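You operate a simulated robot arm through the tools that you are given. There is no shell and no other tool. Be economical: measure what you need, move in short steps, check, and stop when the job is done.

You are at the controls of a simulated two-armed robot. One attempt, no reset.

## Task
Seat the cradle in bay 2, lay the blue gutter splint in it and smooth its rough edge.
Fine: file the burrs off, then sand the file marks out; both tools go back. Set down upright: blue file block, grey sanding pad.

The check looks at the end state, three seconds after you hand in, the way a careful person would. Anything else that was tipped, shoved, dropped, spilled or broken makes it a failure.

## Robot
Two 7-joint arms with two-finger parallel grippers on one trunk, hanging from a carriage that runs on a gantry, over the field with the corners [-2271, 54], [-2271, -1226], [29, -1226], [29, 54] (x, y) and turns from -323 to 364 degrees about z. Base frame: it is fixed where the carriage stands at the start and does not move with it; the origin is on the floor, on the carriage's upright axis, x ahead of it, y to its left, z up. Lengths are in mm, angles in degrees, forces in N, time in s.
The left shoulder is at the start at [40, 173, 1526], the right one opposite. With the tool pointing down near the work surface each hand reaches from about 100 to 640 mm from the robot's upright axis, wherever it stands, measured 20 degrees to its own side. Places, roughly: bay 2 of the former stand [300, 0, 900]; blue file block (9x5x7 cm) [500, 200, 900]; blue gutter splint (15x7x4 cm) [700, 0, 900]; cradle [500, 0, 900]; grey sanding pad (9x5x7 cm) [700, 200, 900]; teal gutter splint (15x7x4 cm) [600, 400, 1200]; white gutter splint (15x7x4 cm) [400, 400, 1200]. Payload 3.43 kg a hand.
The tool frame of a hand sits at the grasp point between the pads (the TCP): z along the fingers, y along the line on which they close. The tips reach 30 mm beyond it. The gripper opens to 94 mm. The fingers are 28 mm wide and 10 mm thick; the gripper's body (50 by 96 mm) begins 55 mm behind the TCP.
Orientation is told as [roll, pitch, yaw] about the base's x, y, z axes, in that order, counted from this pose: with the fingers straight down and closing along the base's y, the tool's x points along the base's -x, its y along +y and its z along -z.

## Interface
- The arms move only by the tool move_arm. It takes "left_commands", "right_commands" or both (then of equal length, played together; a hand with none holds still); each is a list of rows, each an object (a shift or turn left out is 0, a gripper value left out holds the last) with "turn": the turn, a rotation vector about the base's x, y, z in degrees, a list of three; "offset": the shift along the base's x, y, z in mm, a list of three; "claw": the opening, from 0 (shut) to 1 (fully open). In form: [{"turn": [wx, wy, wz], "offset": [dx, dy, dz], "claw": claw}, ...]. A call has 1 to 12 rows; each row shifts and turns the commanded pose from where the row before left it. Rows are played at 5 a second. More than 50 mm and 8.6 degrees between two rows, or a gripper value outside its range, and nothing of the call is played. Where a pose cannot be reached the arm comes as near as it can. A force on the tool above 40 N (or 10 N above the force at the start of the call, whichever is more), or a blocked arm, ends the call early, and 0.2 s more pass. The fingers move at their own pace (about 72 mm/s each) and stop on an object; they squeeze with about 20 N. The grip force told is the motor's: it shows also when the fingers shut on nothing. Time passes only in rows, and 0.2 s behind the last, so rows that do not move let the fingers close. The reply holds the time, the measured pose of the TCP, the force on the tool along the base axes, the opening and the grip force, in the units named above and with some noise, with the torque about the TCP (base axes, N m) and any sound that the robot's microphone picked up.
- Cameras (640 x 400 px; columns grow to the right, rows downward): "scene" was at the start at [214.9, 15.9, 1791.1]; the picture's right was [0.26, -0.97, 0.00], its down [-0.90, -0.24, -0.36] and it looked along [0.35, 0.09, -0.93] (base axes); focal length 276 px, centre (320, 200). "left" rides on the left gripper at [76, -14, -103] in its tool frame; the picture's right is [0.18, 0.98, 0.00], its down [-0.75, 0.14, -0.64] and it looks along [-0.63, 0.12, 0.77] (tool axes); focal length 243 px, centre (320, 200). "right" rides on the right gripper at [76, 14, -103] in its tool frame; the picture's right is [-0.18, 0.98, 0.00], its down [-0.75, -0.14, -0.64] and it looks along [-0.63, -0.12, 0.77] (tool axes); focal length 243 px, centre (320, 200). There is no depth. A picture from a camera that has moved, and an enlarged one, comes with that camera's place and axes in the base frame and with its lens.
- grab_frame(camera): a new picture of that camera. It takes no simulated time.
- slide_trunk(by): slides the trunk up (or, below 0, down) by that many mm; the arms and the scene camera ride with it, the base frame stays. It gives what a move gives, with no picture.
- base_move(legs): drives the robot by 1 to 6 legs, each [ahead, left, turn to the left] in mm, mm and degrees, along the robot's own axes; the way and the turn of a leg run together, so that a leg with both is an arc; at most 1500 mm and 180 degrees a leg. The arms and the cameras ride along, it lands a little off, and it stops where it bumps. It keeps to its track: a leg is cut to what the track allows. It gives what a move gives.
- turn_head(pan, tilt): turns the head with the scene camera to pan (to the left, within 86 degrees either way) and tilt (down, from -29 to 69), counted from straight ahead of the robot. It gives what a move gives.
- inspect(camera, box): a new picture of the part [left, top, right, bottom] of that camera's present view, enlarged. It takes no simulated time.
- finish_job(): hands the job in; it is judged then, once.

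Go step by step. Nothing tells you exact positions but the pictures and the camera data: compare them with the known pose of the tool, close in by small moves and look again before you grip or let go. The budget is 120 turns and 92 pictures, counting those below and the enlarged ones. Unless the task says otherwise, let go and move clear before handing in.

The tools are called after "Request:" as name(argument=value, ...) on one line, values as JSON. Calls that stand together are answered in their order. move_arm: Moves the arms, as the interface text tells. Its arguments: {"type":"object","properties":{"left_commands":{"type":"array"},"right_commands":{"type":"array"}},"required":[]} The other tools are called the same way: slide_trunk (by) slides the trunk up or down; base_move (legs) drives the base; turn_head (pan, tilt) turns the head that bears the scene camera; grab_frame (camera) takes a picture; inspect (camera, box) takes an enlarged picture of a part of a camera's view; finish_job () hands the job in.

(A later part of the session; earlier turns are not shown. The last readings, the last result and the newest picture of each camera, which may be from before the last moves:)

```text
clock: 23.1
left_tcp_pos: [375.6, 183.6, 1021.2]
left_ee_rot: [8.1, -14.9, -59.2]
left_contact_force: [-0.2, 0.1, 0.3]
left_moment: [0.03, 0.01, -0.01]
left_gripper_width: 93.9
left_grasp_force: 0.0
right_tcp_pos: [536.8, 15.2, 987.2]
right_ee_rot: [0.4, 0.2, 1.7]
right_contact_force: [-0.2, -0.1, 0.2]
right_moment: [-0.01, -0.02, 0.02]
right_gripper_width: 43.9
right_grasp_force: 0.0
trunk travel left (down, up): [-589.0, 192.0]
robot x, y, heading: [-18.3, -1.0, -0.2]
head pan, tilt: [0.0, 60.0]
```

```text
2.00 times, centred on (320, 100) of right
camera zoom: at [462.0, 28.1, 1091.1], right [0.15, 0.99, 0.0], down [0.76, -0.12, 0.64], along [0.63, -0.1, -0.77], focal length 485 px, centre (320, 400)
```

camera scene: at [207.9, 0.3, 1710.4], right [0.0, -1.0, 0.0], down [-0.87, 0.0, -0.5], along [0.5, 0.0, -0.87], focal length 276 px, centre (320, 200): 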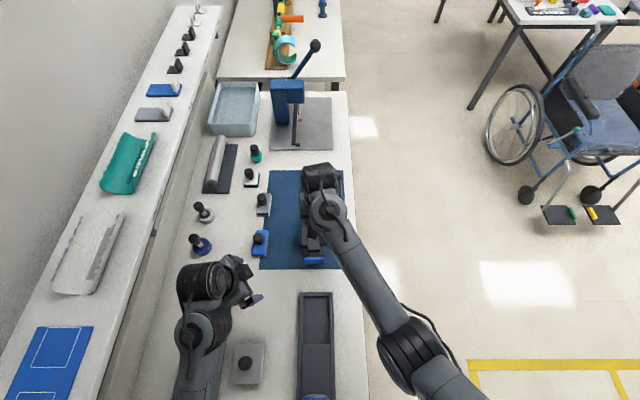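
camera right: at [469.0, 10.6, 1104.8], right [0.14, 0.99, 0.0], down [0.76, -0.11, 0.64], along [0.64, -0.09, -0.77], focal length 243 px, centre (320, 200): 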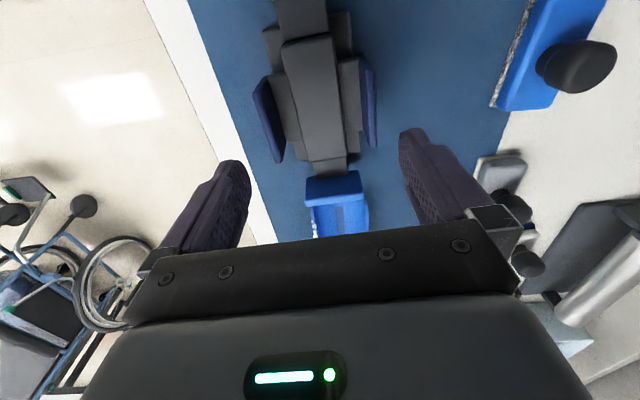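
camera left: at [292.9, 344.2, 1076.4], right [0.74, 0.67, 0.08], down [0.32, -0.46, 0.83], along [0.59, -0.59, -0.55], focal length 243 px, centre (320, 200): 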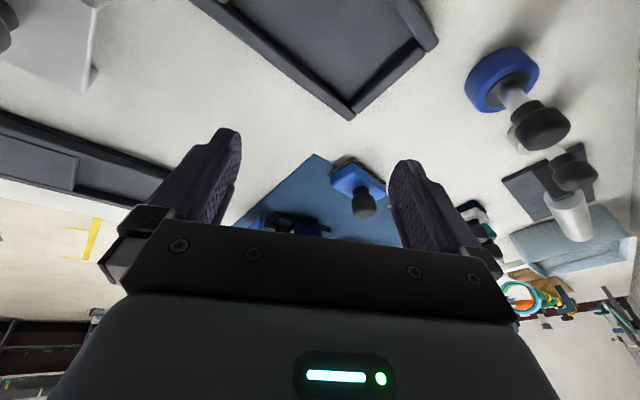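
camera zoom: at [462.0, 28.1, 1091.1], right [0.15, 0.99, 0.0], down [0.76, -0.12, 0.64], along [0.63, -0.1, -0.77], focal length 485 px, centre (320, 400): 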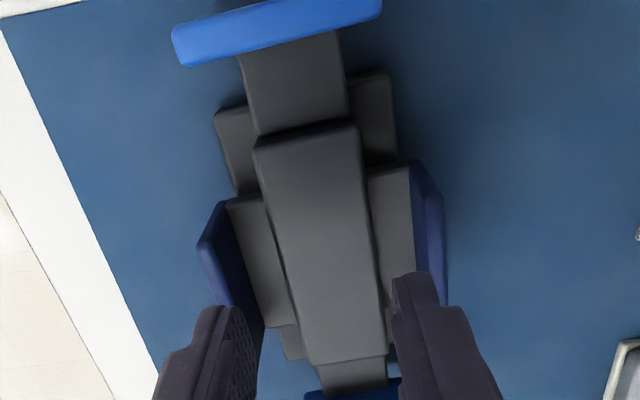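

The spine is 39 mm wide, centred at (548, 18), with the cheeks' inner faces at about ±37 mm. I open to 47 mm, centre precisely and go down to just above the spine top to check.

Request:
move_arm(right_commands=[{"offset": [11, 3, -20], "claw": 0.5, "turn": [0, 0, -0.4]}, {"offset": [0, 0, -25]}, {"offset": [0, 0, -8]}, {}])

Request:
inspect(camera="right", box=[160, 20, 480, 220])

```text
clock: 24.1
left_tcp_pos: [376.1, 182.7, 1021.8]
left_ee_rot: [8.0, -14.9, -59.2]
left_contact_force: [-0.7, 0.8, -0.1]
left_moment: [0.01, -0.01, 0.01]
left_gripper_width: 94.1
left_grasp_force: 0.1
right_tcp_pos: [548.4, 21.7, 932.7]
right_ee_rot: [0.3, 0.4, 1.3]
right_contact_force: [0.6, 0.4, 1.2]
right_moment: [0.0, -0.02, 0.0]
right_gripper_width: 47.2
right_grasp_force: 0.0
trunk travel left (down, up): [-589.0, 192.0]
robot x, y, heading: [-20.3, -1.0, -0.2]
head pan, tilt: [0.0, 60.0]
```

```text
2.00 times, centred on (320, 120) of right
camera zoom: at [473.0, 33.4, 1037.9], right [0.16, 0.99, 0.0], down [0.76, -0.13, 0.64], along [0.63, -0.1, -0.77], focal length 485 px, centre (320, 360)
```

zoom: 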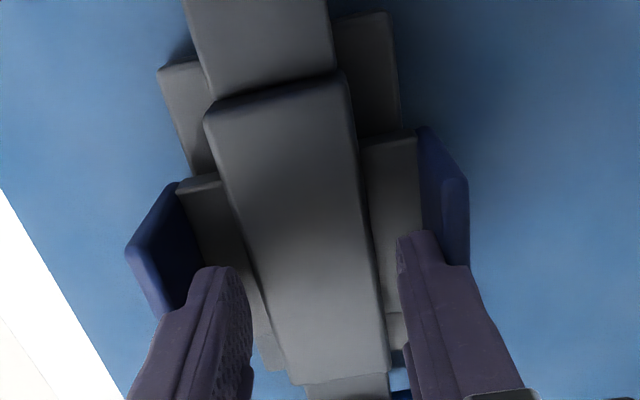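

Request:
move_arm(right_commands=[{"offset": [0, -2.8, 0]}, {}, {"offset": [0, 0, -8]}, {"offset": [0, 0, -6]}, {"offset": [0, 0, -5]}, {}])

Request:
inspect(camera="right", box=[160, 20, 480, 220])

```text
clock: 25.2
left_tcp_pos: [375.9, 181.9, 1021.6]
left_ee_rot: [8.1, -14.9, -59.2]
left_contact_force: [0.4, -0.1, 0.4]
left_moment: [0.01, 0.02, 0.0]
left_gripper_width: 93.9
left_grasp_force: 0.1
right_tcp_pos: [552.4, 18.9, 927.4]
right_ee_rot: [0.5, -0.1, 1.2]
right_contact_force: [-3.7, -2.4, 13.2]
right_moment: [-0.51, 0.07, -0.14]
right_gripper_width: 48.3
right_grasp_force: 1.4
trunk travel left (down, up): [-589.0, 192.0]
robot x, y, heading: [-21.5, -3.6, 0.0]
head pan, tilt: [0.0, 60.0]
stopped in row 5 (right hand): the force on the tool passed its limit at 47 N (the readings are from after the stop); the commanded pose is now the measured one
```

```text
2.00 times, centred on (320, 120) of right
camera zoom: at [476.4, 32.2, 1030.9], right [0.16, 0.99, 0.01], down [0.75, -0.13, 0.64], along [0.64, -0.1, -0.77], focal length 485 px, centre (320, 360)
```

zoom: 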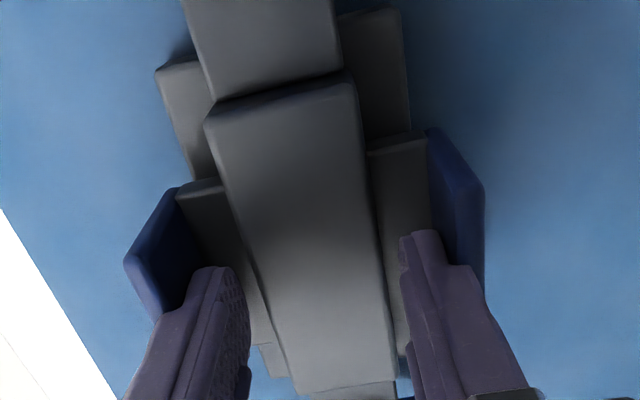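

Request:
inspect(camera="left", box=[240, 140, 400, 240])

```text
4.00 times, centred on (320, 190) of left
camera zoom: at [299.7, 253.2, 1098.1], right [0.73, 0.68, 0.09], down [0.33, -0.46, 0.83], along [0.6, -0.57, -0.56], focal length 970 px, centre (320, 240)
```

zoom: 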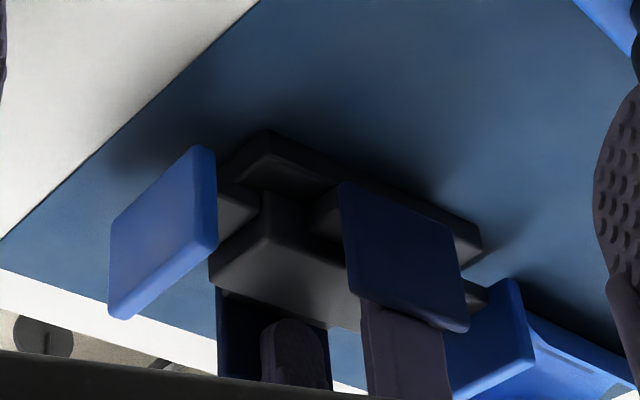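

Contact moments point to the -y finger landing on the spine's edge. I rise a bit, widen to 52 mm, shift slightly to -y and try again.

Request:
move_arm(right_commands=[{"offset": [-3, 0, 8]}, {"offset": [0, -1.5, 0], "claw": 0.555}, {"offset": [0, 0, -6]}, {"offset": [0, 0, -6]}, {"offset": [0, 0, -6]}, {"offset": [0, 0, -5]}, {}])

```text
clock: 26.3
left_tcp_pos: [375.5, 183.2, 1022.1]
left_ee_rot: [8.1, -14.9, -59.3]
left_contact_force: [-0.1, -0.1, -0.1]
left_moment: [0.02, 0.01, -0.01]
left_gripper_width: 93.8
left_grasp_force: 0.1
right_tcp_pos: [553.2, 21.1, 927.9]
right_ee_rot: [0.7, -0.7, 1.3]
right_contact_force: [-1.3, -2.8, 12.8]
right_moment: [-0.41, 0.19, -0.03]
right_gripper_width: 51.3
right_grasp_force: 0.0
trunk travel left (down, up): [-589.0, 192.0]
robot x, y, heading: [-17.7, -0.8, -0.2]
head pan, tilt: [0.0, 60.0]
stopped in row 5 (right hand): the force on the tool passed its limit at 48 N (the readings are from after the stop); the commanded pose is now the measured one
```

Request:
move_arm(right_commands=[{"offset": [-4, 0, 10], "turn": [-0.4, 0.7, 0]}, {"offset": [0, -4, 0], "claw": 0.54}, {}, {}])

Request:
inspect(camera="right", box=[160, 20, 480, 220])

```text
clock: 27.3
left_tcp_pos: [374.8, 182.3, 1021.3]
left_ee_rot: [7.9, -14.9, -59.2]
left_contact_force: [-0.3, 0.0, 0.0]
left_moment: [0.0, 0.01, -0.01]
left_gripper_width: 94.0
left_grasp_force: 0.0
right_tcp_pos: [547.0, 16.1, 935.1]
right_ee_rot: [0.3, 0.3, 1.4]
right_contact_force: [-0.4, 1.2, 0.4]
right_moment: [-0.02, 0.01, 0.0]
right_gripper_width: 50.3
right_grasp_force: 0.0
trunk travel left (down, up): [-589.0, 192.0]
robot x, y, heading: [-17.8, -1.7, -0.1]
head pan, tilt: [0.0, 60.0]
```

```text
2.00 times, centred on (320, 120) of right
camera zoom: at [471.0, 28.8, 1039.7], right [0.16, 0.99, 0.0], down [0.76, -0.13, 0.64], along [0.63, -0.1, -0.77], focal length 485 px, centre (320, 360)
```

zoom: 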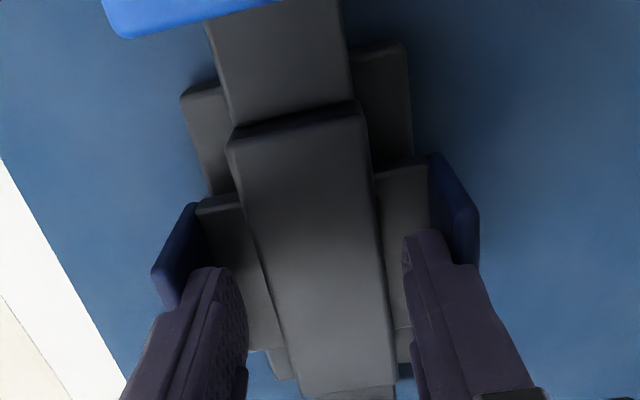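

The cradle is now centred at about (558, 16.6) with zero yaw, and the gaps look even. I square the yaw, shift forward and descend in small steps.

Request:
move_arm(right_commands=[{"offset": [8, 0.5, 0], "turn": [0, 0, -1.4]}, {}, {"offset": [0, 0, -5]}, {"offset": [0, 0, -5]}, {}])

Request:
inspect(camera="right", box=[160, 20, 480, 220])

```text
clock: 28.5
left_tcp_pos: [375.2, 182.2, 1021.9]
left_ee_rot: [8.0, -14.9, -59.4]
left_contact_force: [0.2, -1.3, -0.1]
left_moment: [-0.02, 0.04, 0.01]
left_gripper_width: 93.7
left_grasp_force: 0.0
right_tcp_pos: [554.2, 16.8, 926.6]
right_ee_rot: [0.4, 0.2, -0.1]
right_contact_force: [-7.8, -2.8, 19.7]
right_moment: [-0.69, -0.02, -0.23]
right_gripper_width: 50.6
right_grasp_force: 0.1
trunk travel left (down, up): [-589.0, 192.0]
robot x, y, heading: [-18.6, -1.9, -0.8]
head pan, tilt: [0.0, 60.0]
```

```text
2.00 times, centred on (320, 120) of right
camera zoom: at [479.9, 31.0, 1031.2], right [0.19, 0.98, 0.0], down [0.76, -0.15, 0.64], along [0.63, -0.12, -0.77], focal length 485 px, centre (320, 360)
```

zoom: 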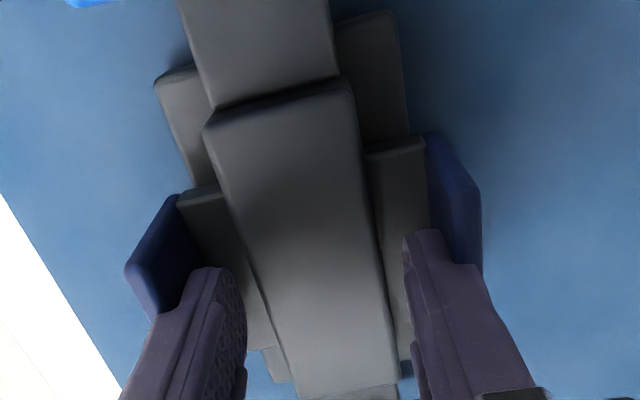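

The fingers have thicker shoulders that land on the cheek tops, so the spine grip is too tight. The cheeks are about 86 mm across outside, so I'll take the cradle by the cheeks from outside with the jaws fully open, centred near (556, 16).

Request:
move_arm(right_commands=[{"offset": [0, 0, 20]}, {"offset": [2, -1, 22], "claw": 1, "turn": [0, 0, 1]}, {}, {}])

Request:
inspect(camera="right", box=[160, 20, 480, 220])

```text
clock: 29.5
left_tcp_pos: [375.7, 183.6, 1022.3]
left_ee_rot: [8.0, -14.9, -59.2]
left_contact_force: [-1.0, 0.8, 0.4]
left_moment: [-0.01, 0.01, 0.0]
left_gripper_width: 93.9
left_grasp_force: 0.1
right_tcp_pos: [554.9, 15.7, 966.1]
right_ee_rot: [0.2, 0.4, 0.9]
right_contact_force: [-0.7, 0.0, -2.8]
right_moment: [0.0, 0.02, 0.01]
right_gripper_width: 52.0
right_grasp_force: 0.1
trunk travel left (down, up): [-589.0, 192.0]
robot x, y, heading: [-20.2, -3.3, -0.1]
head pan, tilt: [0.0, 60.0]
```

```text
2.00 times, centred on (320, 120) of right
camera zoom: at [480.4, 29.5, 1071.3], right [0.17, 0.99, 0.0], down [0.76, -0.13, 0.64], along [0.63, -0.11, -0.77], focal length 485 px, centre (320, 360)
```

zoom: 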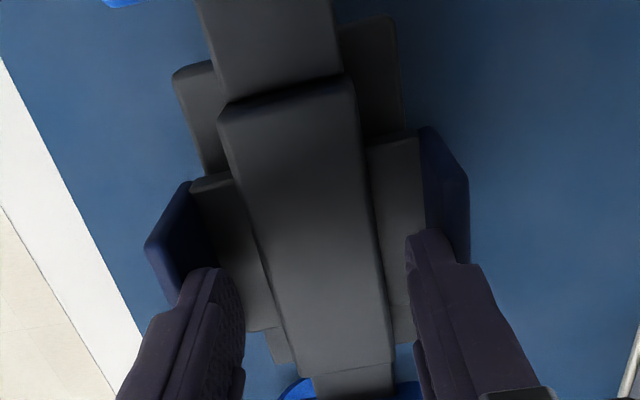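

The fingers opened against the insides of the cheeks and seem to have lifted the cradle by expansion (2.8 N load). I check from the left camera.

Request:
inspect(camera="left", box=[240, 140, 400, 240])

```text
4.00 times, centred on (320, 190) of left
camera zoom: at [298.9, 253.6, 1098.0], right [0.73, 0.68, 0.09], down [0.33, -0.46, 0.83], along [0.6, -0.57, -0.56], focal length 970 px, centre (320, 240)
```

zoom: 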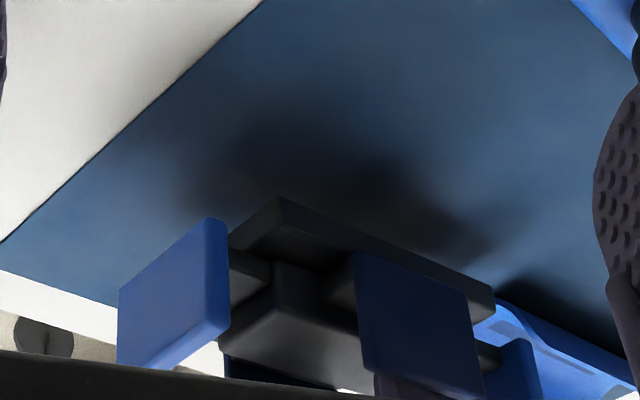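

It is lifted about 35 mm, level and centred on the tool. I raise it slightly more and carry it back with the carriage over bay 2.

Request:
move_arm(right_commands=[{"offset": [0, 0, 8]}, {"offset": [0, 0, 8]}, {"offset": [0, 0, 6]}, {}])

Request:
base_move(legs=[[-60, 0, 0], [-95, 0, 0], [-95, 0, 0]])

Request:
inspect(camera="right", box=[160, 0, 480, 200])

Request:
inspect(camera="scene", box=[240, 100, 400, 260])

```text
clock: 30.5
left_tcp_pos: [374.7, 183.1, 1022.3]
left_ee_rot: [8.0, -14.9, -59.2]
left_contact_force: [-0.2, -0.4, -0.7]
left_moment: [0.0, 0.03, 0.01]
left_gripper_width: 94.0
left_grasp_force: 0.0
right_tcp_pos: [556.6, 16.4, 989.3]
right_ee_rot: [0.2, 0.2, 0.9]
right_contact_force: [0.1, 0.3, -3.7]
right_moment: [0.03, 0.01, -0.02]
right_gripper_width: 52.6
right_grasp_force: 0.0
trunk travel left (down, up): [-589.0, 192.0]
robot x, y, heading: [-20.8, 1.3, -0.4]
head pan, tilt: [0.0, 60.0]
```

```text
clock: 32.9
left_tcp_pos: [125.5, 183.3, 1021.7]
left_ee_rot: [8.1, -14.9, -59.3]
left_contact_force: [0.5, -0.3, 0.3]
left_moment: [-0.01, -0.02, 0.0]
left_gripper_width: 94.2
left_grasp_force: 0.1
right_tcp_pos: [307.5, 15.7, 989.4]
right_ee_rot: [0.2, 0.4, 0.8]
right_contact_force: [-1.2, -0.9, -4.5]
right_moment: [0.02, -0.03, 0.03]
right_gripper_width: 52.7
right_grasp_force: 0.0
trunk travel left (down, up): [-589.0, 192.0]
robot x, y, heading: [-264.8, 0.7, 0.0]
head pan, tilt: [0.0, 60.0]
```

```text
2.00 times, centred on (320, 100) of right
camera zoom: at [232.3, 29.0, 1093.2], right [0.17, 0.99, 0.0], down [0.76, -0.13, 0.64], along [0.63, -0.11, -0.77], focal length 485 px, centre (320, 400)
```

zoom: 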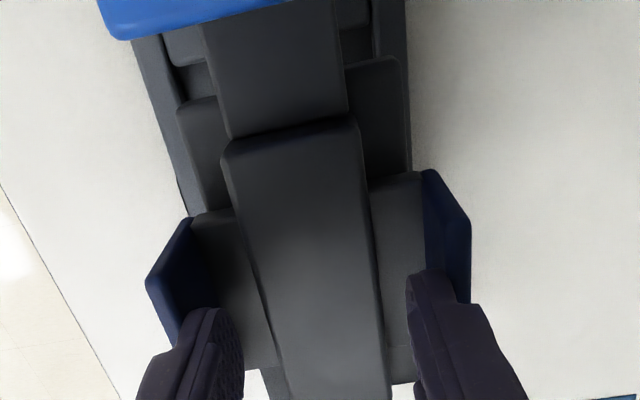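

```text
2.50 times, centred on (320, 180) of scene
camera zoom: at [-40.9, 0.6, 1710.2], right [0.0, -1.0, 0.0], down [-0.87, 0.0, -0.5], along [0.5, 0.0, -0.87], focal length 690 px, centre (320, 250)
```

zoom: 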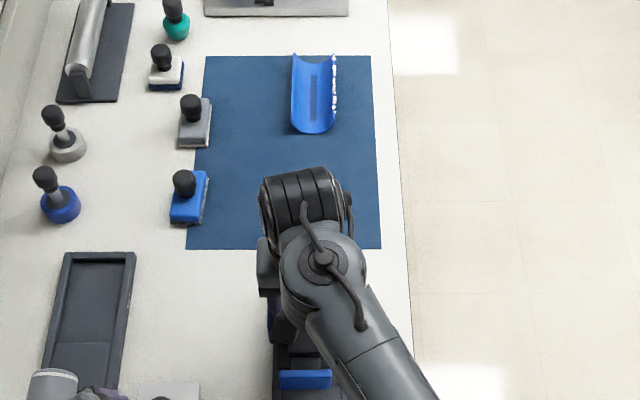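

The cradle hangs over the bay with small offsets: I shift it -7 in y and -2 in x, square the yaw, and lower to just above the rim to check.

Request:
move_arm(right_commands=[{"offset": [-2, -4, 0], "turn": [0, 0, -1.2]}, {"offset": [0, -3, -8]}, {"offset": [0, 0, -8]}, {"offset": [0, 0, -6]}, {}])

Request:
inspect(camera="right", box=[160, 0, 480, 200])

```text
clock: 34.1
left_tcp_pos: [126.8, 183.9, 1021.5]
left_ee_rot: [8.0, -14.8, -59.2]
left_contact_force: [0.7, 0.1, -0.1]
left_moment: [0.0, -0.01, 0.0]
left_gripper_width: 94.1
left_grasp_force: 0.1
right_tcp_pos: [305.5, 10.1, 966.0]
right_ee_rot: [0.3, 0.3, -0.3]
right_contact_force: [-0.1, 0.1, -3.5]
right_moment: [-0.02, 0.01, -0.02]
right_gripper_width: 52.5
right_grasp_force: 0.1
trunk travel left (down, up): [-589.0, 192.0]
robot x, y, heading: [-268.0, 2.7, -0.2]
head pan, tilt: [0.0, 60.0]
```

```text
2.00 times, centred on (320, 100) of right
camera zoom: at [231.5, 24.0, 1071.1], right [0.19, 0.98, 0.0], down [0.76, -0.15, 0.64], along [0.63, -0.12, -0.77], focal length 485 px, centre (320, 400)
```

zoom: 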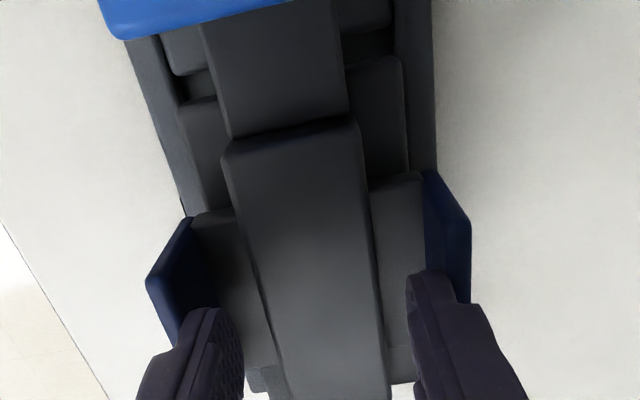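

Request:
move_arm(right_commands=[{"offset": [-1, -1, -4]}, {"offset": [0, 0, -6]}, {"offset": [0, 0, -5]}, {"offset": [0, 0, -5]}, {"offset": [0, 0, -5]}, {}])

Request:
inspect(camera="right", box=[160, 0, 480, 200])

```text
clock: 35.1
left_tcp_pos: [125.5, 182.8, 1020.6]
left_ee_rot: [8.1, -15.0, -59.2]
left_contact_force: [-1.2, -0.5, 0.3]
left_moment: [0.04, 0.01, -0.02]
left_gripper_width: 93.9
left_grasp_force: 0.0
right_tcp_pos: [301.7, 8.3, 949.6]
right_ee_rot: [0.3, 0.5, -0.3]
right_contact_force: [-10.1, -4.7, 12.5]
right_moment: [-0.24, 0.38, 0.15]
right_gripper_width: 52.5
right_grasp_force: 0.1
trunk travel left (down, up): [-589.0, 192.0]
robot x, y, heading: [-267.6, 0.2, -0.3]
head pan, tilt: [0.0, 60.0]
stopped in row 5 (right hand): the force on the tool passed its limit at 41 N (the readings are from after the stop); the commanded pose is now the measured one
```

```text
2.00 times, centred on (320, 100) of right
camera zoom: at [228.2, 22.7, 1053.7], right [0.19, 0.98, 0.0], down [0.76, -0.15, 0.63], along [0.62, -0.12, -0.77], focal length 485 px, centre (320, 400)
```

zoom: 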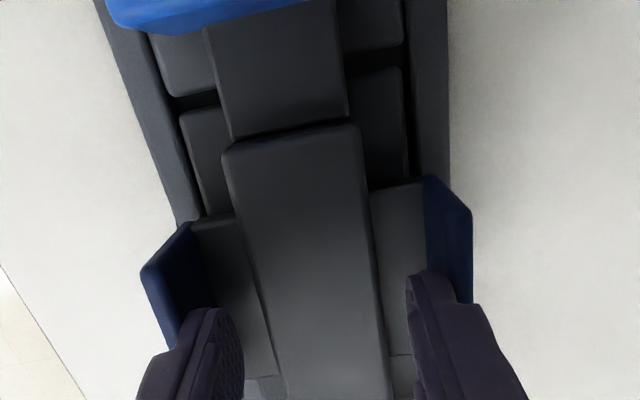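

It touched about 20 mm high, apparently at the far rim. I look from the left camera at the same angle as before.

Request:
inspect(camera="left", box=[240, 120, 400, 220])

```text
4.00 times, centred on (320, 170) of left
camera zoom: at [49.7, 252.9, 1097.5], right [0.73, 0.68, 0.08], down [0.33, -0.46, 0.83], along [0.6, -0.57, -0.56], focal length 970 px, centre (320, 320)
```

zoom: 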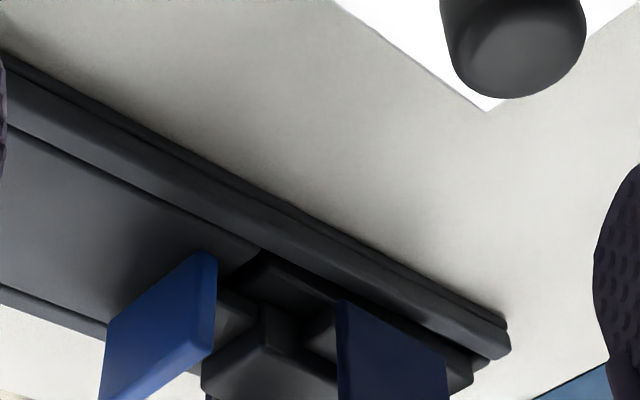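

Request:
move_arm(right_commands=[{"offset": [0, 0, 4]}, {"offset": [-2.5, -0.5, 0], "turn": [0, -0.3, 0.3]}, {}, {"offset": [0, 0, -4]}, {"offset": [0, 0, -4]}, {"offset": [0, 0, -4]}, {"offset": [0, 0, -3]}, {"offset": [0, 0, -3]}, {}])

Request:
inspect(camera="left", box=[240, 120, 400, 220])

```text
clock: 36.4
left_tcp_pos: [125.4, 182.5, 1020.9]
left_ee_rot: [8.0, -14.9, -59.3]
left_contact_force: [0.4, 0.0, -0.7]
left_moment: [-0.02, -0.02, 0.01]
left_gripper_width: 93.8
left_grasp_force: 0.0
right_tcp_pos: [303.0, 8.9, 948.0]
right_ee_rot: [0.4, 0.0, 0.1]
right_contact_force: [-8.4, -3.3, 12.0]
right_moment: [-0.22, 0.31, -0.05]
right_gripper_width: 52.8
right_grasp_force: 0.0
trunk travel left (down, up): [-589.0, 192.0]
robot x, y, heading: [-266.9, -0.1, 0.1]
head pan, tilt: [0.0, 60.0]
stopped in row 6 (right hand): the force on the tool passed its limit at 41 N (the readings are from after the stop); the commanded pose is now the measured one
```

```text
4.00 times, centred on (320, 170) of left
camera zoom: at [50.1, 252.9, 1097.8], right [0.73, 0.68, 0.08], down [0.33, -0.46, 0.83], along [0.6, -0.57, -0.56], focal length 970 px, centre (320, 320)
```

zoom: 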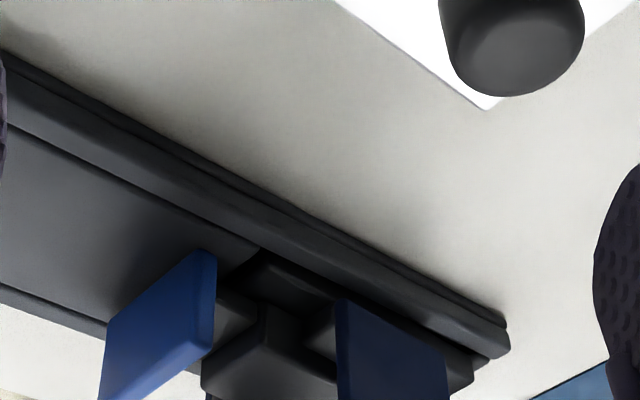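

The cradle was gripped part-way through my lift, so this height is consistent with it being down in the bay. I release by narrowing the fingers, rise and look.

Request:
move_arm(right_commands=[{"offset": [0, 0, 1], "claw": 0.51}, {"claw": 0.49}, {}, {"offset": [0, 0, 15]}, {"offset": [0, 0, 30]}, {"offset": [0, 0, 40]}, {}])

Request:
grab_frame(camera="right")

Request:
inspect(camera="left", box=[240, 120, 400, 220])

```text
clock: 38.0
left_tcp_pos: [126.5, 183.8, 1020.6]
left_ee_rot: [8.0, -15.0, -59.3]
left_contact_force: [-0.4, -0.1, 0.8]
left_moment: [-0.01, -0.05, -0.04]
left_gripper_width: 93.9
left_grasp_force: 0.1
right_tcp_pos: [300.7, 9.3, 1034.6]
right_ee_rot: [0.3, -0.2, 0.1]
right_contact_force: [-0.4, 0.3, 0.6]
right_moment: [-0.02, -0.01, 0.0]
right_gripper_width: 46.4
right_grasp_force: 0.0
trunk travel left (down, up): [-589.0, 192.0]
robot x, y, heading: [-268.7, -1.9, -0.5]
head pan, tilt: [0.0, 60.0]
```

```text
41 pictures are left
camera right: at [225.3, 22.7, 1138.3], right [0.18, 0.98, 0.01], down [0.75, -0.14, 0.64], along [0.63, -0.11, -0.77], focal length 243 px, centre (320, 200)
```

right: 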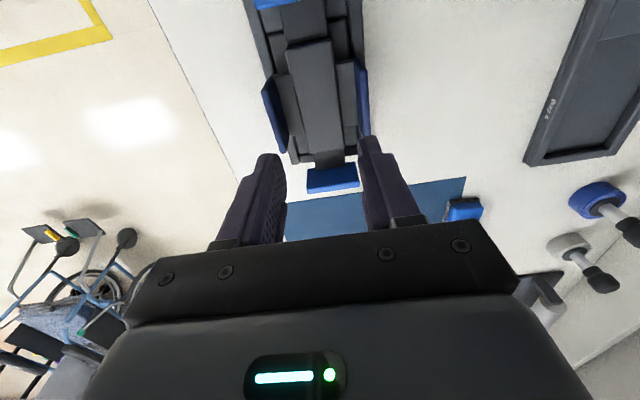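

```text
4.00 times, centred on (320, 170) of left
camera zoom: at [50.6, 253.7, 1098.0], right [0.73, 0.68, 0.09], down [0.33, -0.46, 0.83], along [0.6, -0.57, -0.56], focal length 970 px, centre (320, 320)
```

zoom: 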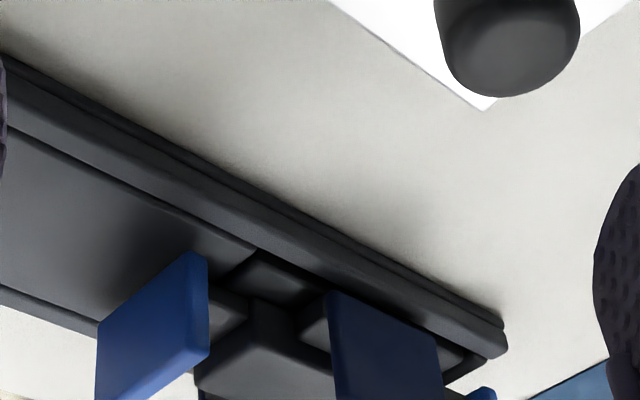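

Request:
inspect(camera="right", box=[220, 0, 420, 200])

```text
2.00 times, centred on (320, 100) of right
camera zoom: at [225.3, 22.7, 1138.3], right [0.18, 0.98, 0.01], down [0.75, -0.14, 0.64], along [0.63, -0.11, -0.77], focal length 485 px, centre (320, 400)
```

zoom: 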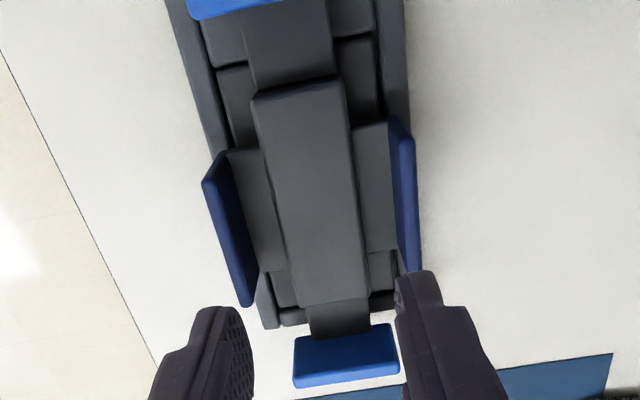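

The cradle is seated in bay 2, square between the rims and centred at about (303, 8). Next is the splint: I raise both hands, drive forward and then lower the trunk for reach.

Request:
move_arm(right_commands=[{"offset": [0, 0, 40], "claw": 1}, {"offset": [0, 0, 30]}, {"offset": [0, 0, 0]}, {}], left_commands=[{"offset": [0, 0, 40]}, {"offset": [0, 0, 40]}, {"offset": [0, 0, 30]}, {}])

Request:
base_move(legs=[[292, 0, 0]])

Request:
slide_trunk(by=-100)

Request:
grab_frame(camera="right")

```text
clock: 39.0
left_tcp_pos: [127.3, 183.9, 1121.4]
left_ee_rot: [8.1, -14.9, -59.4]
left_contact_force: [-0.2, -0.9, 0.3]
left_moment: [-0.02, -0.04, -0.03]
left_gripper_width: 94.0
left_grasp_force: 0.1
left hand out of reach, approached as far as the arm can: row 3
right_tcp_pos: [301.0, 10.5, 1102.9]
right_ee_rot: [0.4, -0.1, 0.1]
right_contact_force: [-0.6, 0.4, 0.7]
right_moment: [-0.03, -0.02, 0.01]
right_gripper_width: 94.0
right_grasp_force: 0.1
trunk travel left (down, up): [-589.0, 192.0]
robot x, y, heading: [-269.0, 1.7, -0.3]
head pan, tilt: [0.0, 60.0]
```

```text
clock: 41.0
left_tcp_pos: [417.5, 180.3, 1121.2]
left_ee_rot: [8.0, -14.9, -59.5]
left_contact_force: [-0.3, -0.3, 0.1]
left_moment: [0.02, 0.0, 0.01]
left_gripper_width: 94.1
left_grasp_force: 0.0
right_tcp_pos: [590.7, 6.8, 1104.3]
right_ee_rot: [0.5, -0.1, -0.1]
right_contact_force: [0.3, 0.1, -0.2]
right_moment: [0.01, 0.03, 0.0]
right_gripper_width: 93.6
right_grasp_force: 0.1
trunk travel left (down, up): [-589.0, 192.0]
robot x, y, heading: [20.4, -2.1, -0.7]
head pan, tilt: [0.0, 60.0]
```

```text
clock: 42.4
left_tcp_pos: [416.9, 180.7, 1020.2]
left_ee_rot: [8.1, -14.9, -59.4]
left_contact_force: [-1.2, 0.5, -0.1]
left_moment: [0.02, -0.02, -0.03]
left_gripper_width: 94.1
left_grasp_force: 0.1
right_tcp_pos: [592.2, 6.9, 1003.9]
right_ee_rot: [0.4, -0.1, -0.1]
right_contact_force: [-0.1, -0.5, 0.1]
right_moment: [-0.02, 0.02, 0.01]
right_gripper_width: 93.6
right_grasp_force: 0.2
trunk travel left (down, up): [-489.0, 292.0]
robot x, y, heading: [17.2, -1.8, -0.3]
head pan, tilt: [0.0, 60.0]
```

```text
38 pictures are left
camera right: at [515.5, 20.7, 1107.1], right [0.19, 0.98, 0.01], down [0.75, -0.15, 0.64], along [0.63, -0.11, -0.77], focal length 243 px, centre (320, 200)
```

right: 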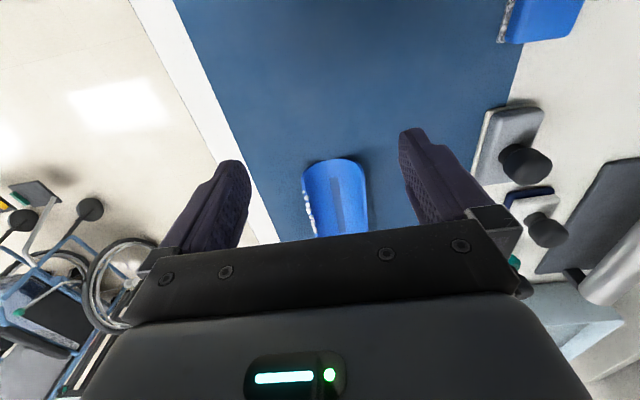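

The splint's near end is at x about 664, centred at y about 10, with burrs from x about 680 on along the -y edge. I go as far forward as the track allows and reach to its near end.

Request:
base_move(legs=[[12, 0, 0]])

Request:
move_arm(right_commands=[{"offset": [30, 2, -10]}, {"offset": [30, 2, -20]}, {"offset": [15, 0, -20]}, {}, {}])

Request:
inspect(camera="right", box=[160, 20, 480, 220])

```text
clock: 43.1
left_tcp_pos: [426.3, 180.3, 1020.2]
left_ee_rot: [8.2, -14.9, -59.5]
left_contact_force: [-0.1, 0.0, -1.2]
left_moment: [0.0, 0.01, 0.0]
left_gripper_width: 94.1
left_grasp_force: 0.0
right_tcp_pos: [600.8, 7.4, 1003.1]
right_ee_rot: [0.4, -0.2, -0.1]
right_contact_force: [-0.1, 0.2, 0.6]
right_moment: [0.02, 0.01, 0.03]
right_gripper_width: 94.2
right_grasp_force: 0.0
trunk travel left (down, up): [-489.0, 292.0]
robot x, y, heading: [28.3, 0.9, -0.6]
head pan, tilt: [0.0, 60.0]
```

```text
clock: 44.3
left_tcp_pos: [425.5, 180.6, 1020.3]
left_ee_rot: [8.0, -14.9, -59.5]
left_contact_force: [0.5, -0.1, -0.1]
left_moment: [0.0, -0.02, -0.01]
left_gripper_width: 94.1
left_grasp_force: 0.1
right_tcp_pos: [675.6, 9.5, 954.7]
right_ee_rot: [0.5, 0.0, -0.1]
right_contact_force: [0.7, 0.3, 0.0]
right_moment: [0.01, -0.02, -0.02]
right_gripper_width: 94.0
right_grasp_force: 0.0
trunk travel left (down, up): [-489.0, 292.0]
robot x, y, heading: [31.5, -1.9, -0.7]
head pan, tilt: [0.0, 60.0]
```

```text
2.00 times, centred on (320, 120) of right
camera zoom: at [599.3, 23.8, 1059.0], right [0.19, 0.98, 0.01], down [0.75, -0.15, 0.64], along [0.63, -0.11, -0.77], focal length 485 px, centre (320, 360)
```

zoom: 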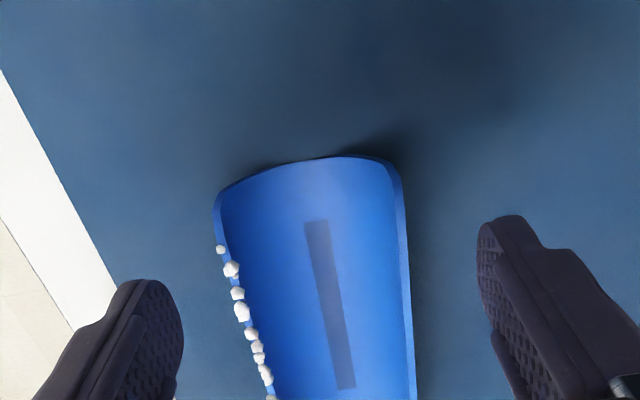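

Request:
move_arm(right_commands=[{"offset": [-6, -0.5, -20], "turn": [-0.3, 0, -1.6]}, {"offset": [0, 0, -25]}, {"offset": [0, 0, -15]}, {"offset": [0, 0, -6]}, {}])

Request:
inspect(camera="right", box=[160, 20, 480, 220])

```text
clock: 45.5
left_tcp_pos: [425.9, 180.0, 1021.5]
left_ee_rot: [8.0, -14.9, -59.6]
left_contact_force: [0.4, -0.1, -0.1]
left_moment: [0.02, -0.01, 0.0]
left_gripper_width: 94.3
left_grasp_force: 0.0
right_tcp_pos: [669.6, 10.3, 890.6]
right_ee_rot: [0.1, -0.2, -1.7]
right_contact_force: [-10.7, -0.9, 25.8]
right_moment: [-1.35, 0.69, -0.45]
right_gripper_width: 94.2
right_grasp_force: 0.2
trunk travel left (down, up): [-489.0, 292.0]
robot x, y, heading: [25.8, -5.5, -0.5]
head pan, tilt: [0.0, 60.0]
```

```text
2.00 times, centred on (320, 120) of right
camera zoom: at [593.3, 26.1, 993.8], right [0.21, 0.98, 0.0], down [0.75, -0.16, 0.64], along [0.63, -0.13, -0.76], focal length 485 px, centre (320, 360)
```

zoom: 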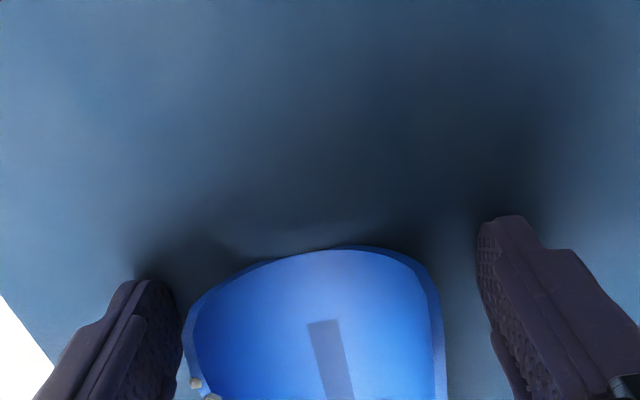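

The tips touched the mat, so the bench is at about 860. I raise 4 mm and close on the splint's near end.

Request:
move_arm(right_commands=[{"offset": [0, 0, 4]}, {"claw": 0.6}, {"claw": 0}, {}, {}, {}])

Request:
inspect(camera="right", box=[160, 20, 480, 220])

```text
clock: 46.9
left_tcp_pos: [426.0, 180.3, 1020.0]
left_ee_rot: [8.0, -14.8, -59.5]
left_contact_force: [-0.1, 0.1, 0.0]
left_moment: [-0.04, -0.01, 0.02]
left_gripper_width: 93.8
left_grasp_force: 0.1
right_tcp_pos: [668.1, 10.2, 891.6]
right_ee_rot: [0.0, -0.1, -1.6]
right_contact_force: [-0.9, -0.5, 0.1]
right_moment: [0.0, 0.03, 0.0]
right_gripper_width: 73.0
right_grasp_force: 19.9
trunk travel left (down, up): [-489.0, 292.0]
robot x, y, heading: [28.2, -2.6, -0.5]
head pan, tilt: [0.0, 60.0]
```

```text
2.00 times, centred on (320, 120) of right
camera zoom: at [593.0, 26.3, 994.8], right [0.21, 0.98, 0.0], down [0.75, -0.16, 0.64], along [0.63, -0.14, -0.77], focal length 485 px, centre (320, 360)
```

zoom: 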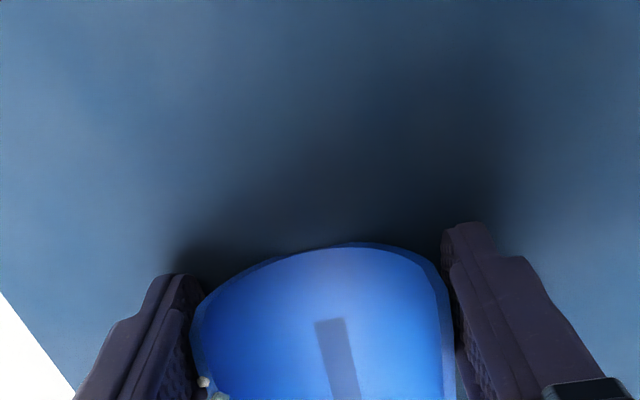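

The splint is gripped (73 mm). I lift it gently and carry it back toward the bay.

Request:
move_arm(right_commands=[{"offset": [0, 0, 8]}, {"offset": [0, 0, 12]}, {"offset": [0, 0, 20]}, {"offset": [0, 0, 25]}, {"offset": [0, 0, 25]}, {"offset": [0, 0, 20]}, {}], left_commands=[{}, {}, {"offset": [0, 0, 20]}, {"offset": [0, 0, 20]}, {"offset": [0, 0, 20]}, {}, {}])

Request:
base_move(legs=[[-150, 0, 0], [-150, 0, 0], [-124, 0, 0]])

Request:
grab_frame(camera="right")

Request:
grab_frame(camera="scene")

```text
clock: 48.5
left_tcp_pos: [425.7, 181.4, 1020.6]
left_ee_rot: [7.9, -14.9, -59.4]
left_contact_force: [0.1, -0.6, 0.5]
left_moment: [0.01, -0.02, -0.01]
left_gripper_width: 93.9
left_grasp_force: 0.0
left hand out of reach, approached as far as the arm can: row 3, 4, 5
right_tcp_pos: [697.0, 15.6, 991.4]
right_ee_rot: [0.1, 0.1, -1.7]
right_contact_force: [0.5, -0.1, -1.1]
right_moment: [0.01, 0.03, 0.0]
right_gripper_width: 72.8
right_grasp_force: 20.2
right hand out of reach, approached as far as the arm can: row 2, 3, 4, 5, 6
trunk travel left (down, up): [-489.0, 292.0]
robot x, y, heading: [28.1, -4.3, -0.3]
head pan, tilt: [0.0, 60.0]
```

```text
clock: 51.8
left_tcp_pos: [-5.1, 184.8, 1020.5]
left_ee_rot: [8.0, -14.9, -59.2]
left_contact_force: [-0.3, -0.1, 0.2]
left_moment: [0.0, -0.02, -0.01]
left_gripper_width: 93.9
left_grasp_force: 0.0
right_tcp_pos: [267.5, 20.4, 991.4]
right_ee_rot: [0.1, 0.0, -1.4]
right_contact_force: [-0.2, 0.7, -0.9]
right_moment: [0.0, 0.02, 0.0]
right_gripper_width: 73.1
right_grasp_force: 19.8
trunk travel left (down, up): [-489.0, 292.0]
robot x, y, heading: [-396.3, 1.8, -0.1]
head pan, tilt: [0.0, 60.0]
```

```text
34 pictures are left
camera right: at [191.9, 36.5, 1095.5], right [0.21, 0.98, 0.0], down [0.75, -0.16, 0.64], along [0.63, -0.13, -0.77], focal length 243 px, centre (320, 200)
```

right: 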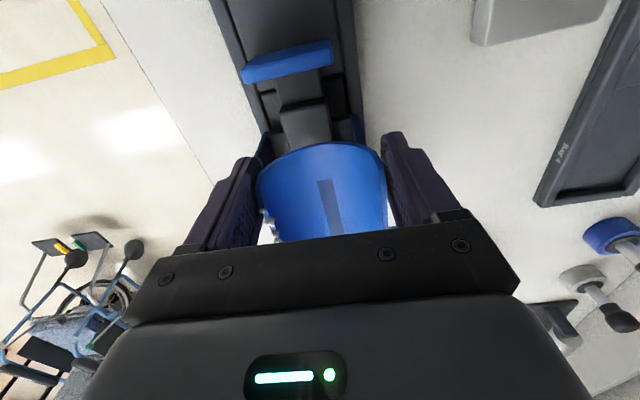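

```text
33 pictures are left
camera scene: at [-173.2, 0.6, 1610.2], right [0.0, -1.0, 0.0], down [-0.87, 0.0, -0.5], along [0.5, 0.0, -0.87], focal length 276 px, centre (320, 200)
```

scene: 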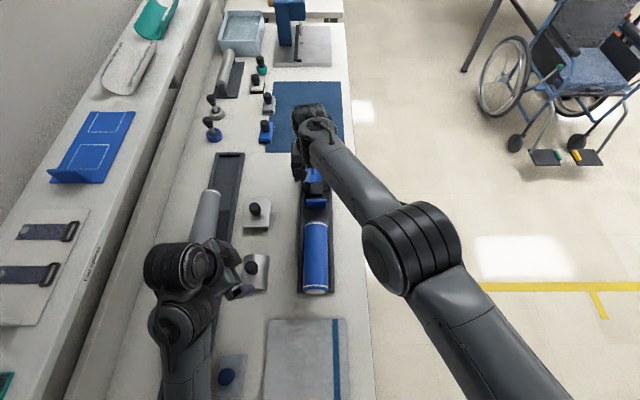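

The splint hangs over the bay; it must go about 27 mm back and 11 mm to -y. I make that move at a safe height and zoom in.

Request:
move_arm(right_commands=[{"offset": [-14, -6, 0]}, {"offset": [-13, -6, -8]}, {}, {}])

Request:
inspect(camera="right", box=[200, 20, 440, 220])

Request:
inspect(camera="scene", box=[260, 80, 380, 220])

```text
clock: 52.8
left_tcp_pos: [-4.5, 184.5, 1019.6]
left_ee_rot: [8.0, -14.9, -59.1]
left_contact_force: [0.4, 0.2, 0.4]
left_moment: [0.0, 0.04, -0.01]
left_gripper_width: 94.2
left_grasp_force: 0.1
right_tcp_pos: [240.6, 7.1, 982.7]
right_ee_rot: [0.1, 0.1, -1.4]
right_contact_force: [0.5, 1.0, -0.8]
right_moment: [-0.02, 0.05, -0.02]
right_gripper_width: 72.9
right_grasp_force: 19.7
trunk travel left (down, up): [-489.0, 292.0]
robot x, y, heading: [-403.4, -2.4, -0.2]
head pan, tilt: [0.0, 60.0]
```

```text
2.00 times, centred on (320, 120) of right
camera zoom: at [165.6, 23.9, 1087.2], right [0.21, 0.98, 0.0], down [0.75, -0.16, 0.64], along [0.63, -0.13, -0.77], focal length 485 px, centre (320, 360)
```

zoom: 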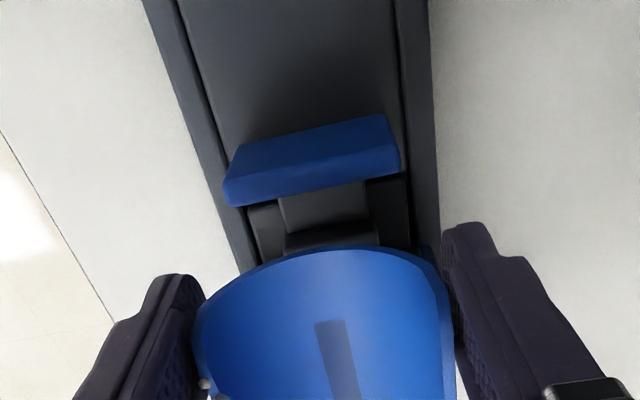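

```text
2.86 times, centred on (320, 150) of scene
camera zoom: at [-172.7, 0.5, 1610.4], right [0.0, -1.0, 0.0], down [-0.87, 0.0, -0.5], along [0.5, 0.0, -0.87], focal length 788 px, centre (320, 343)
```

zoom: 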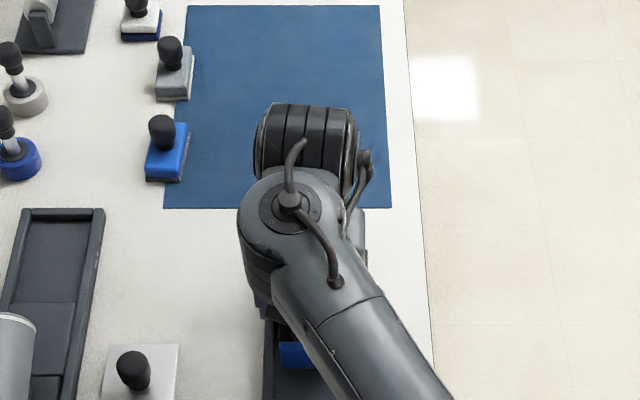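

The splint sits in the hand exactly as gripped, with its near end at x about 232 and the near pad's inner face at about 227. I square the yaw and lower until it rests on the spine.

Request:
move_arm(right_commands=[{"turn": [0, 0, 1.5], "offset": [-1, 1, 0]}, {"offset": [0, 0, -12]}, {"offset": [0, 0, -10]}, {"offset": [0, 0, -6]}, {}])

Request:
inspect(camera="right", box=[200, 20, 440, 220])

```text
clock: 54.0
left_tcp_pos: [-4.8, 184.1, 1020.2]
left_ee_rot: [8.0, -14.9, -59.2]
left_contact_force: [1.0, 1.4, -0.6]
left_moment: [-0.03, 0.0, -0.01]
left_gripper_width: 94.2
left_grasp_force: 0.1
right_tcp_pos: [241.0, 10.8, 955.5]
right_ee_rot: [0.1, 0.0, 0.1]
right_contact_force: [-1.5, -0.6, 4.7]
right_moment: [0.06, -0.62, 0.0]
right_gripper_width: 73.1
right_grasp_force: 19.9
trunk travel left (down, up): [-489.0, 292.0]
robot x, y, heading: [-395.7, -2.2, -0.3]
head pan, tilt: [0.0, 60.0]
```

```text
2.00 times, centred on (320, 120) of right
camera zoom: at [165.4, 23.4, 1060.0], right [0.18, 0.98, 0.0], down [0.75, -0.14, 0.64], along [0.63, -0.12, -0.77], focal length 485 px, centre (320, 360)
```

zoom: 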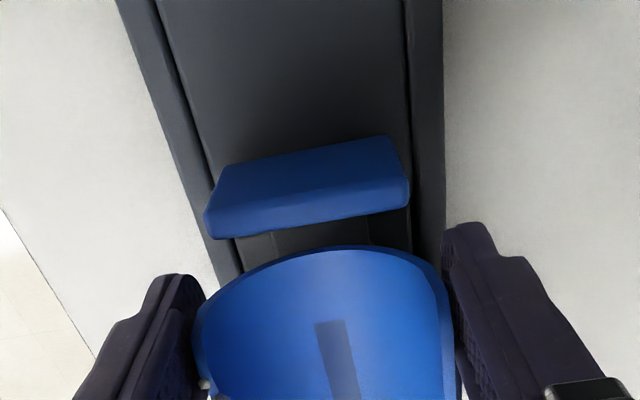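

The far end touched the far pad (contact about 120 mm ahead), while the near side has about 8 mm of slack. I lift, shift back 5 mm and lower again.

Request:
move_arm(right_commands=[{"offset": [0, 0, 6]}, {"offset": [-5, -1.5, 0]}, {}, {"offset": [0, 0, -6]}, {"offset": [0, 0, -4]}, {"offset": [0, 0, -4]}, {}])

Request:
inspect(camera="right", box=[200, 20, 440, 220])

```text
clock: 55.5
left_tcp_pos: [-4.6, 184.4, 1020.8]
left_ee_rot: [8.1, -14.8, -59.3]
left_contact_force: [1.3, 0.1, -0.2]
left_moment: [0.05, -0.02, 0.04]
left_gripper_width: 94.0
left_grasp_force: 0.1
right_tcp_pos: [234.6, 6.9, 946.8]
right_ee_rot: [0.2, 0.0, 0.1]
right_contact_force: [-0.6, -0.6, -0.2]
right_moment: [-0.01, 0.04, -0.02]
right_gripper_width: 73.1
right_grasp_force: 20.0
trunk travel left (down, up): [-489.0, 292.0]
robot x, y, heading: [-397.8, -0.5, -0.3]
head pan, tilt: [0.0, 60.0]
```

```text
2.00 times, centred on (320, 120) of right
camera zoom: at [159.4, 21.9, 1051.1], right [0.18, 0.98, 0.0], down [0.75, -0.14, 0.64], along [0.63, -0.12, -0.77], focal length 485 px, centre (320, 360)
```

zoom: 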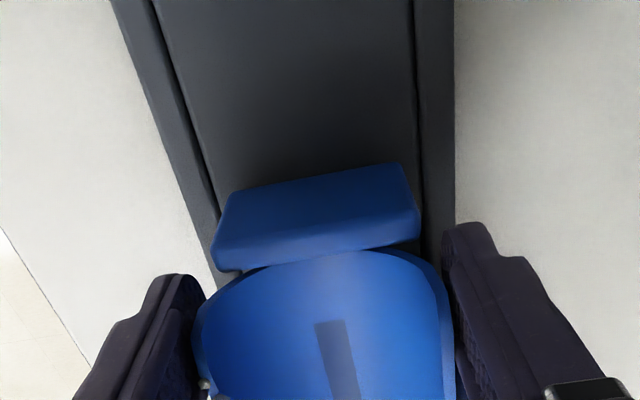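

Request:
move_arm(right_commands=[{"offset": [0, 0.5, -3]}, {"offset": [0, 0, -3]}, {"offset": [0, 0, -3]}, {}])

```text
clock: 56.5
left_tcp_pos: [-4.5, 185.3, 1020.9]
left_ee_rot: [8.0, -14.9, -59.2]
left_contact_force: [-0.7, 0.6, -0.8]
left_moment: [-0.03, -0.01, 0.01]
left_gripper_width: 94.1
left_grasp_force: 0.1
right_tcp_pos: [234.8, 8.2, 938.3]
right_ee_rot: [0.2, 0.1, 0.1]
right_contact_force: [0.2, -0.2, -1.0]
right_moment: [0.01, 0.06, 0.03]
right_gripper_width: 73.2
right_grasp_force: 20.2
trunk travel left (down, up): [-489.0, 292.0]
robot x, y, heading: [-403.0, 1.0, -0.0]
head pan, tilt: [0.0, 60.0]
```

Request:
move_arm(right_commands=[{"offset": [0, 0, -2]}, {"offset": [0, 0, -2]}, {"offset": [0, 0, -2]}, {"offset": [0, 0, -2]}, {}])

Request:
inspect(camera="right", box=[200, 20, 440, 220])

```text
clock: 57.8
left_tcp_pos: [-2.6, 185.1, 1021.6]
left_ee_rot: [8.1, -15.0, -59.2]
left_contact_force: [0.5, 0.0, -1.0]
left_moment: [0.02, 0.04, -0.05]
left_gripper_width: 93.9
left_grasp_force: 0.0
right_tcp_pos: [236.6, 9.3, 931.8]
right_ee_rot: [0.0, -0.1, 0.0]
right_contact_force: [-0.6, -0.9, 16.6]
right_moment: [0.02, -0.18, 0.01]
right_gripper_width: 73.2
right_grasp_force: 19.5
trunk travel left (down, up): [-489.0, 292.0]
robot x, y, heading: [-398.4, 1.2, 0.3]
head pan, tilt: [0.0, 60.0]
```

```text
2.00 times, centred on (320, 120) of right
camera zoom: at [161.3, 22.6, 1036.0], right [0.18, 0.98, 0.0], down [0.75, -0.14, 0.64], along [0.63, -0.12, -0.77], focal length 485 px, centre (320, 360)
```

zoom: 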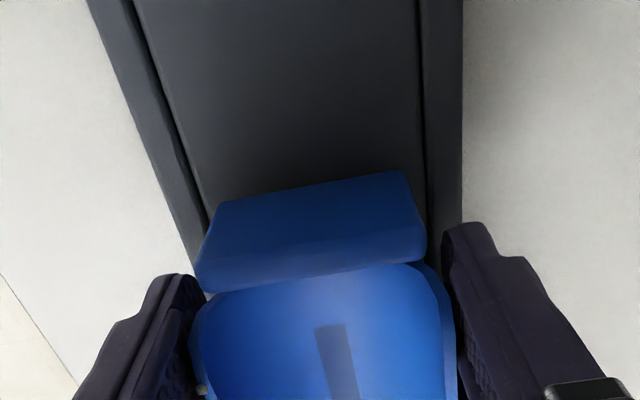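

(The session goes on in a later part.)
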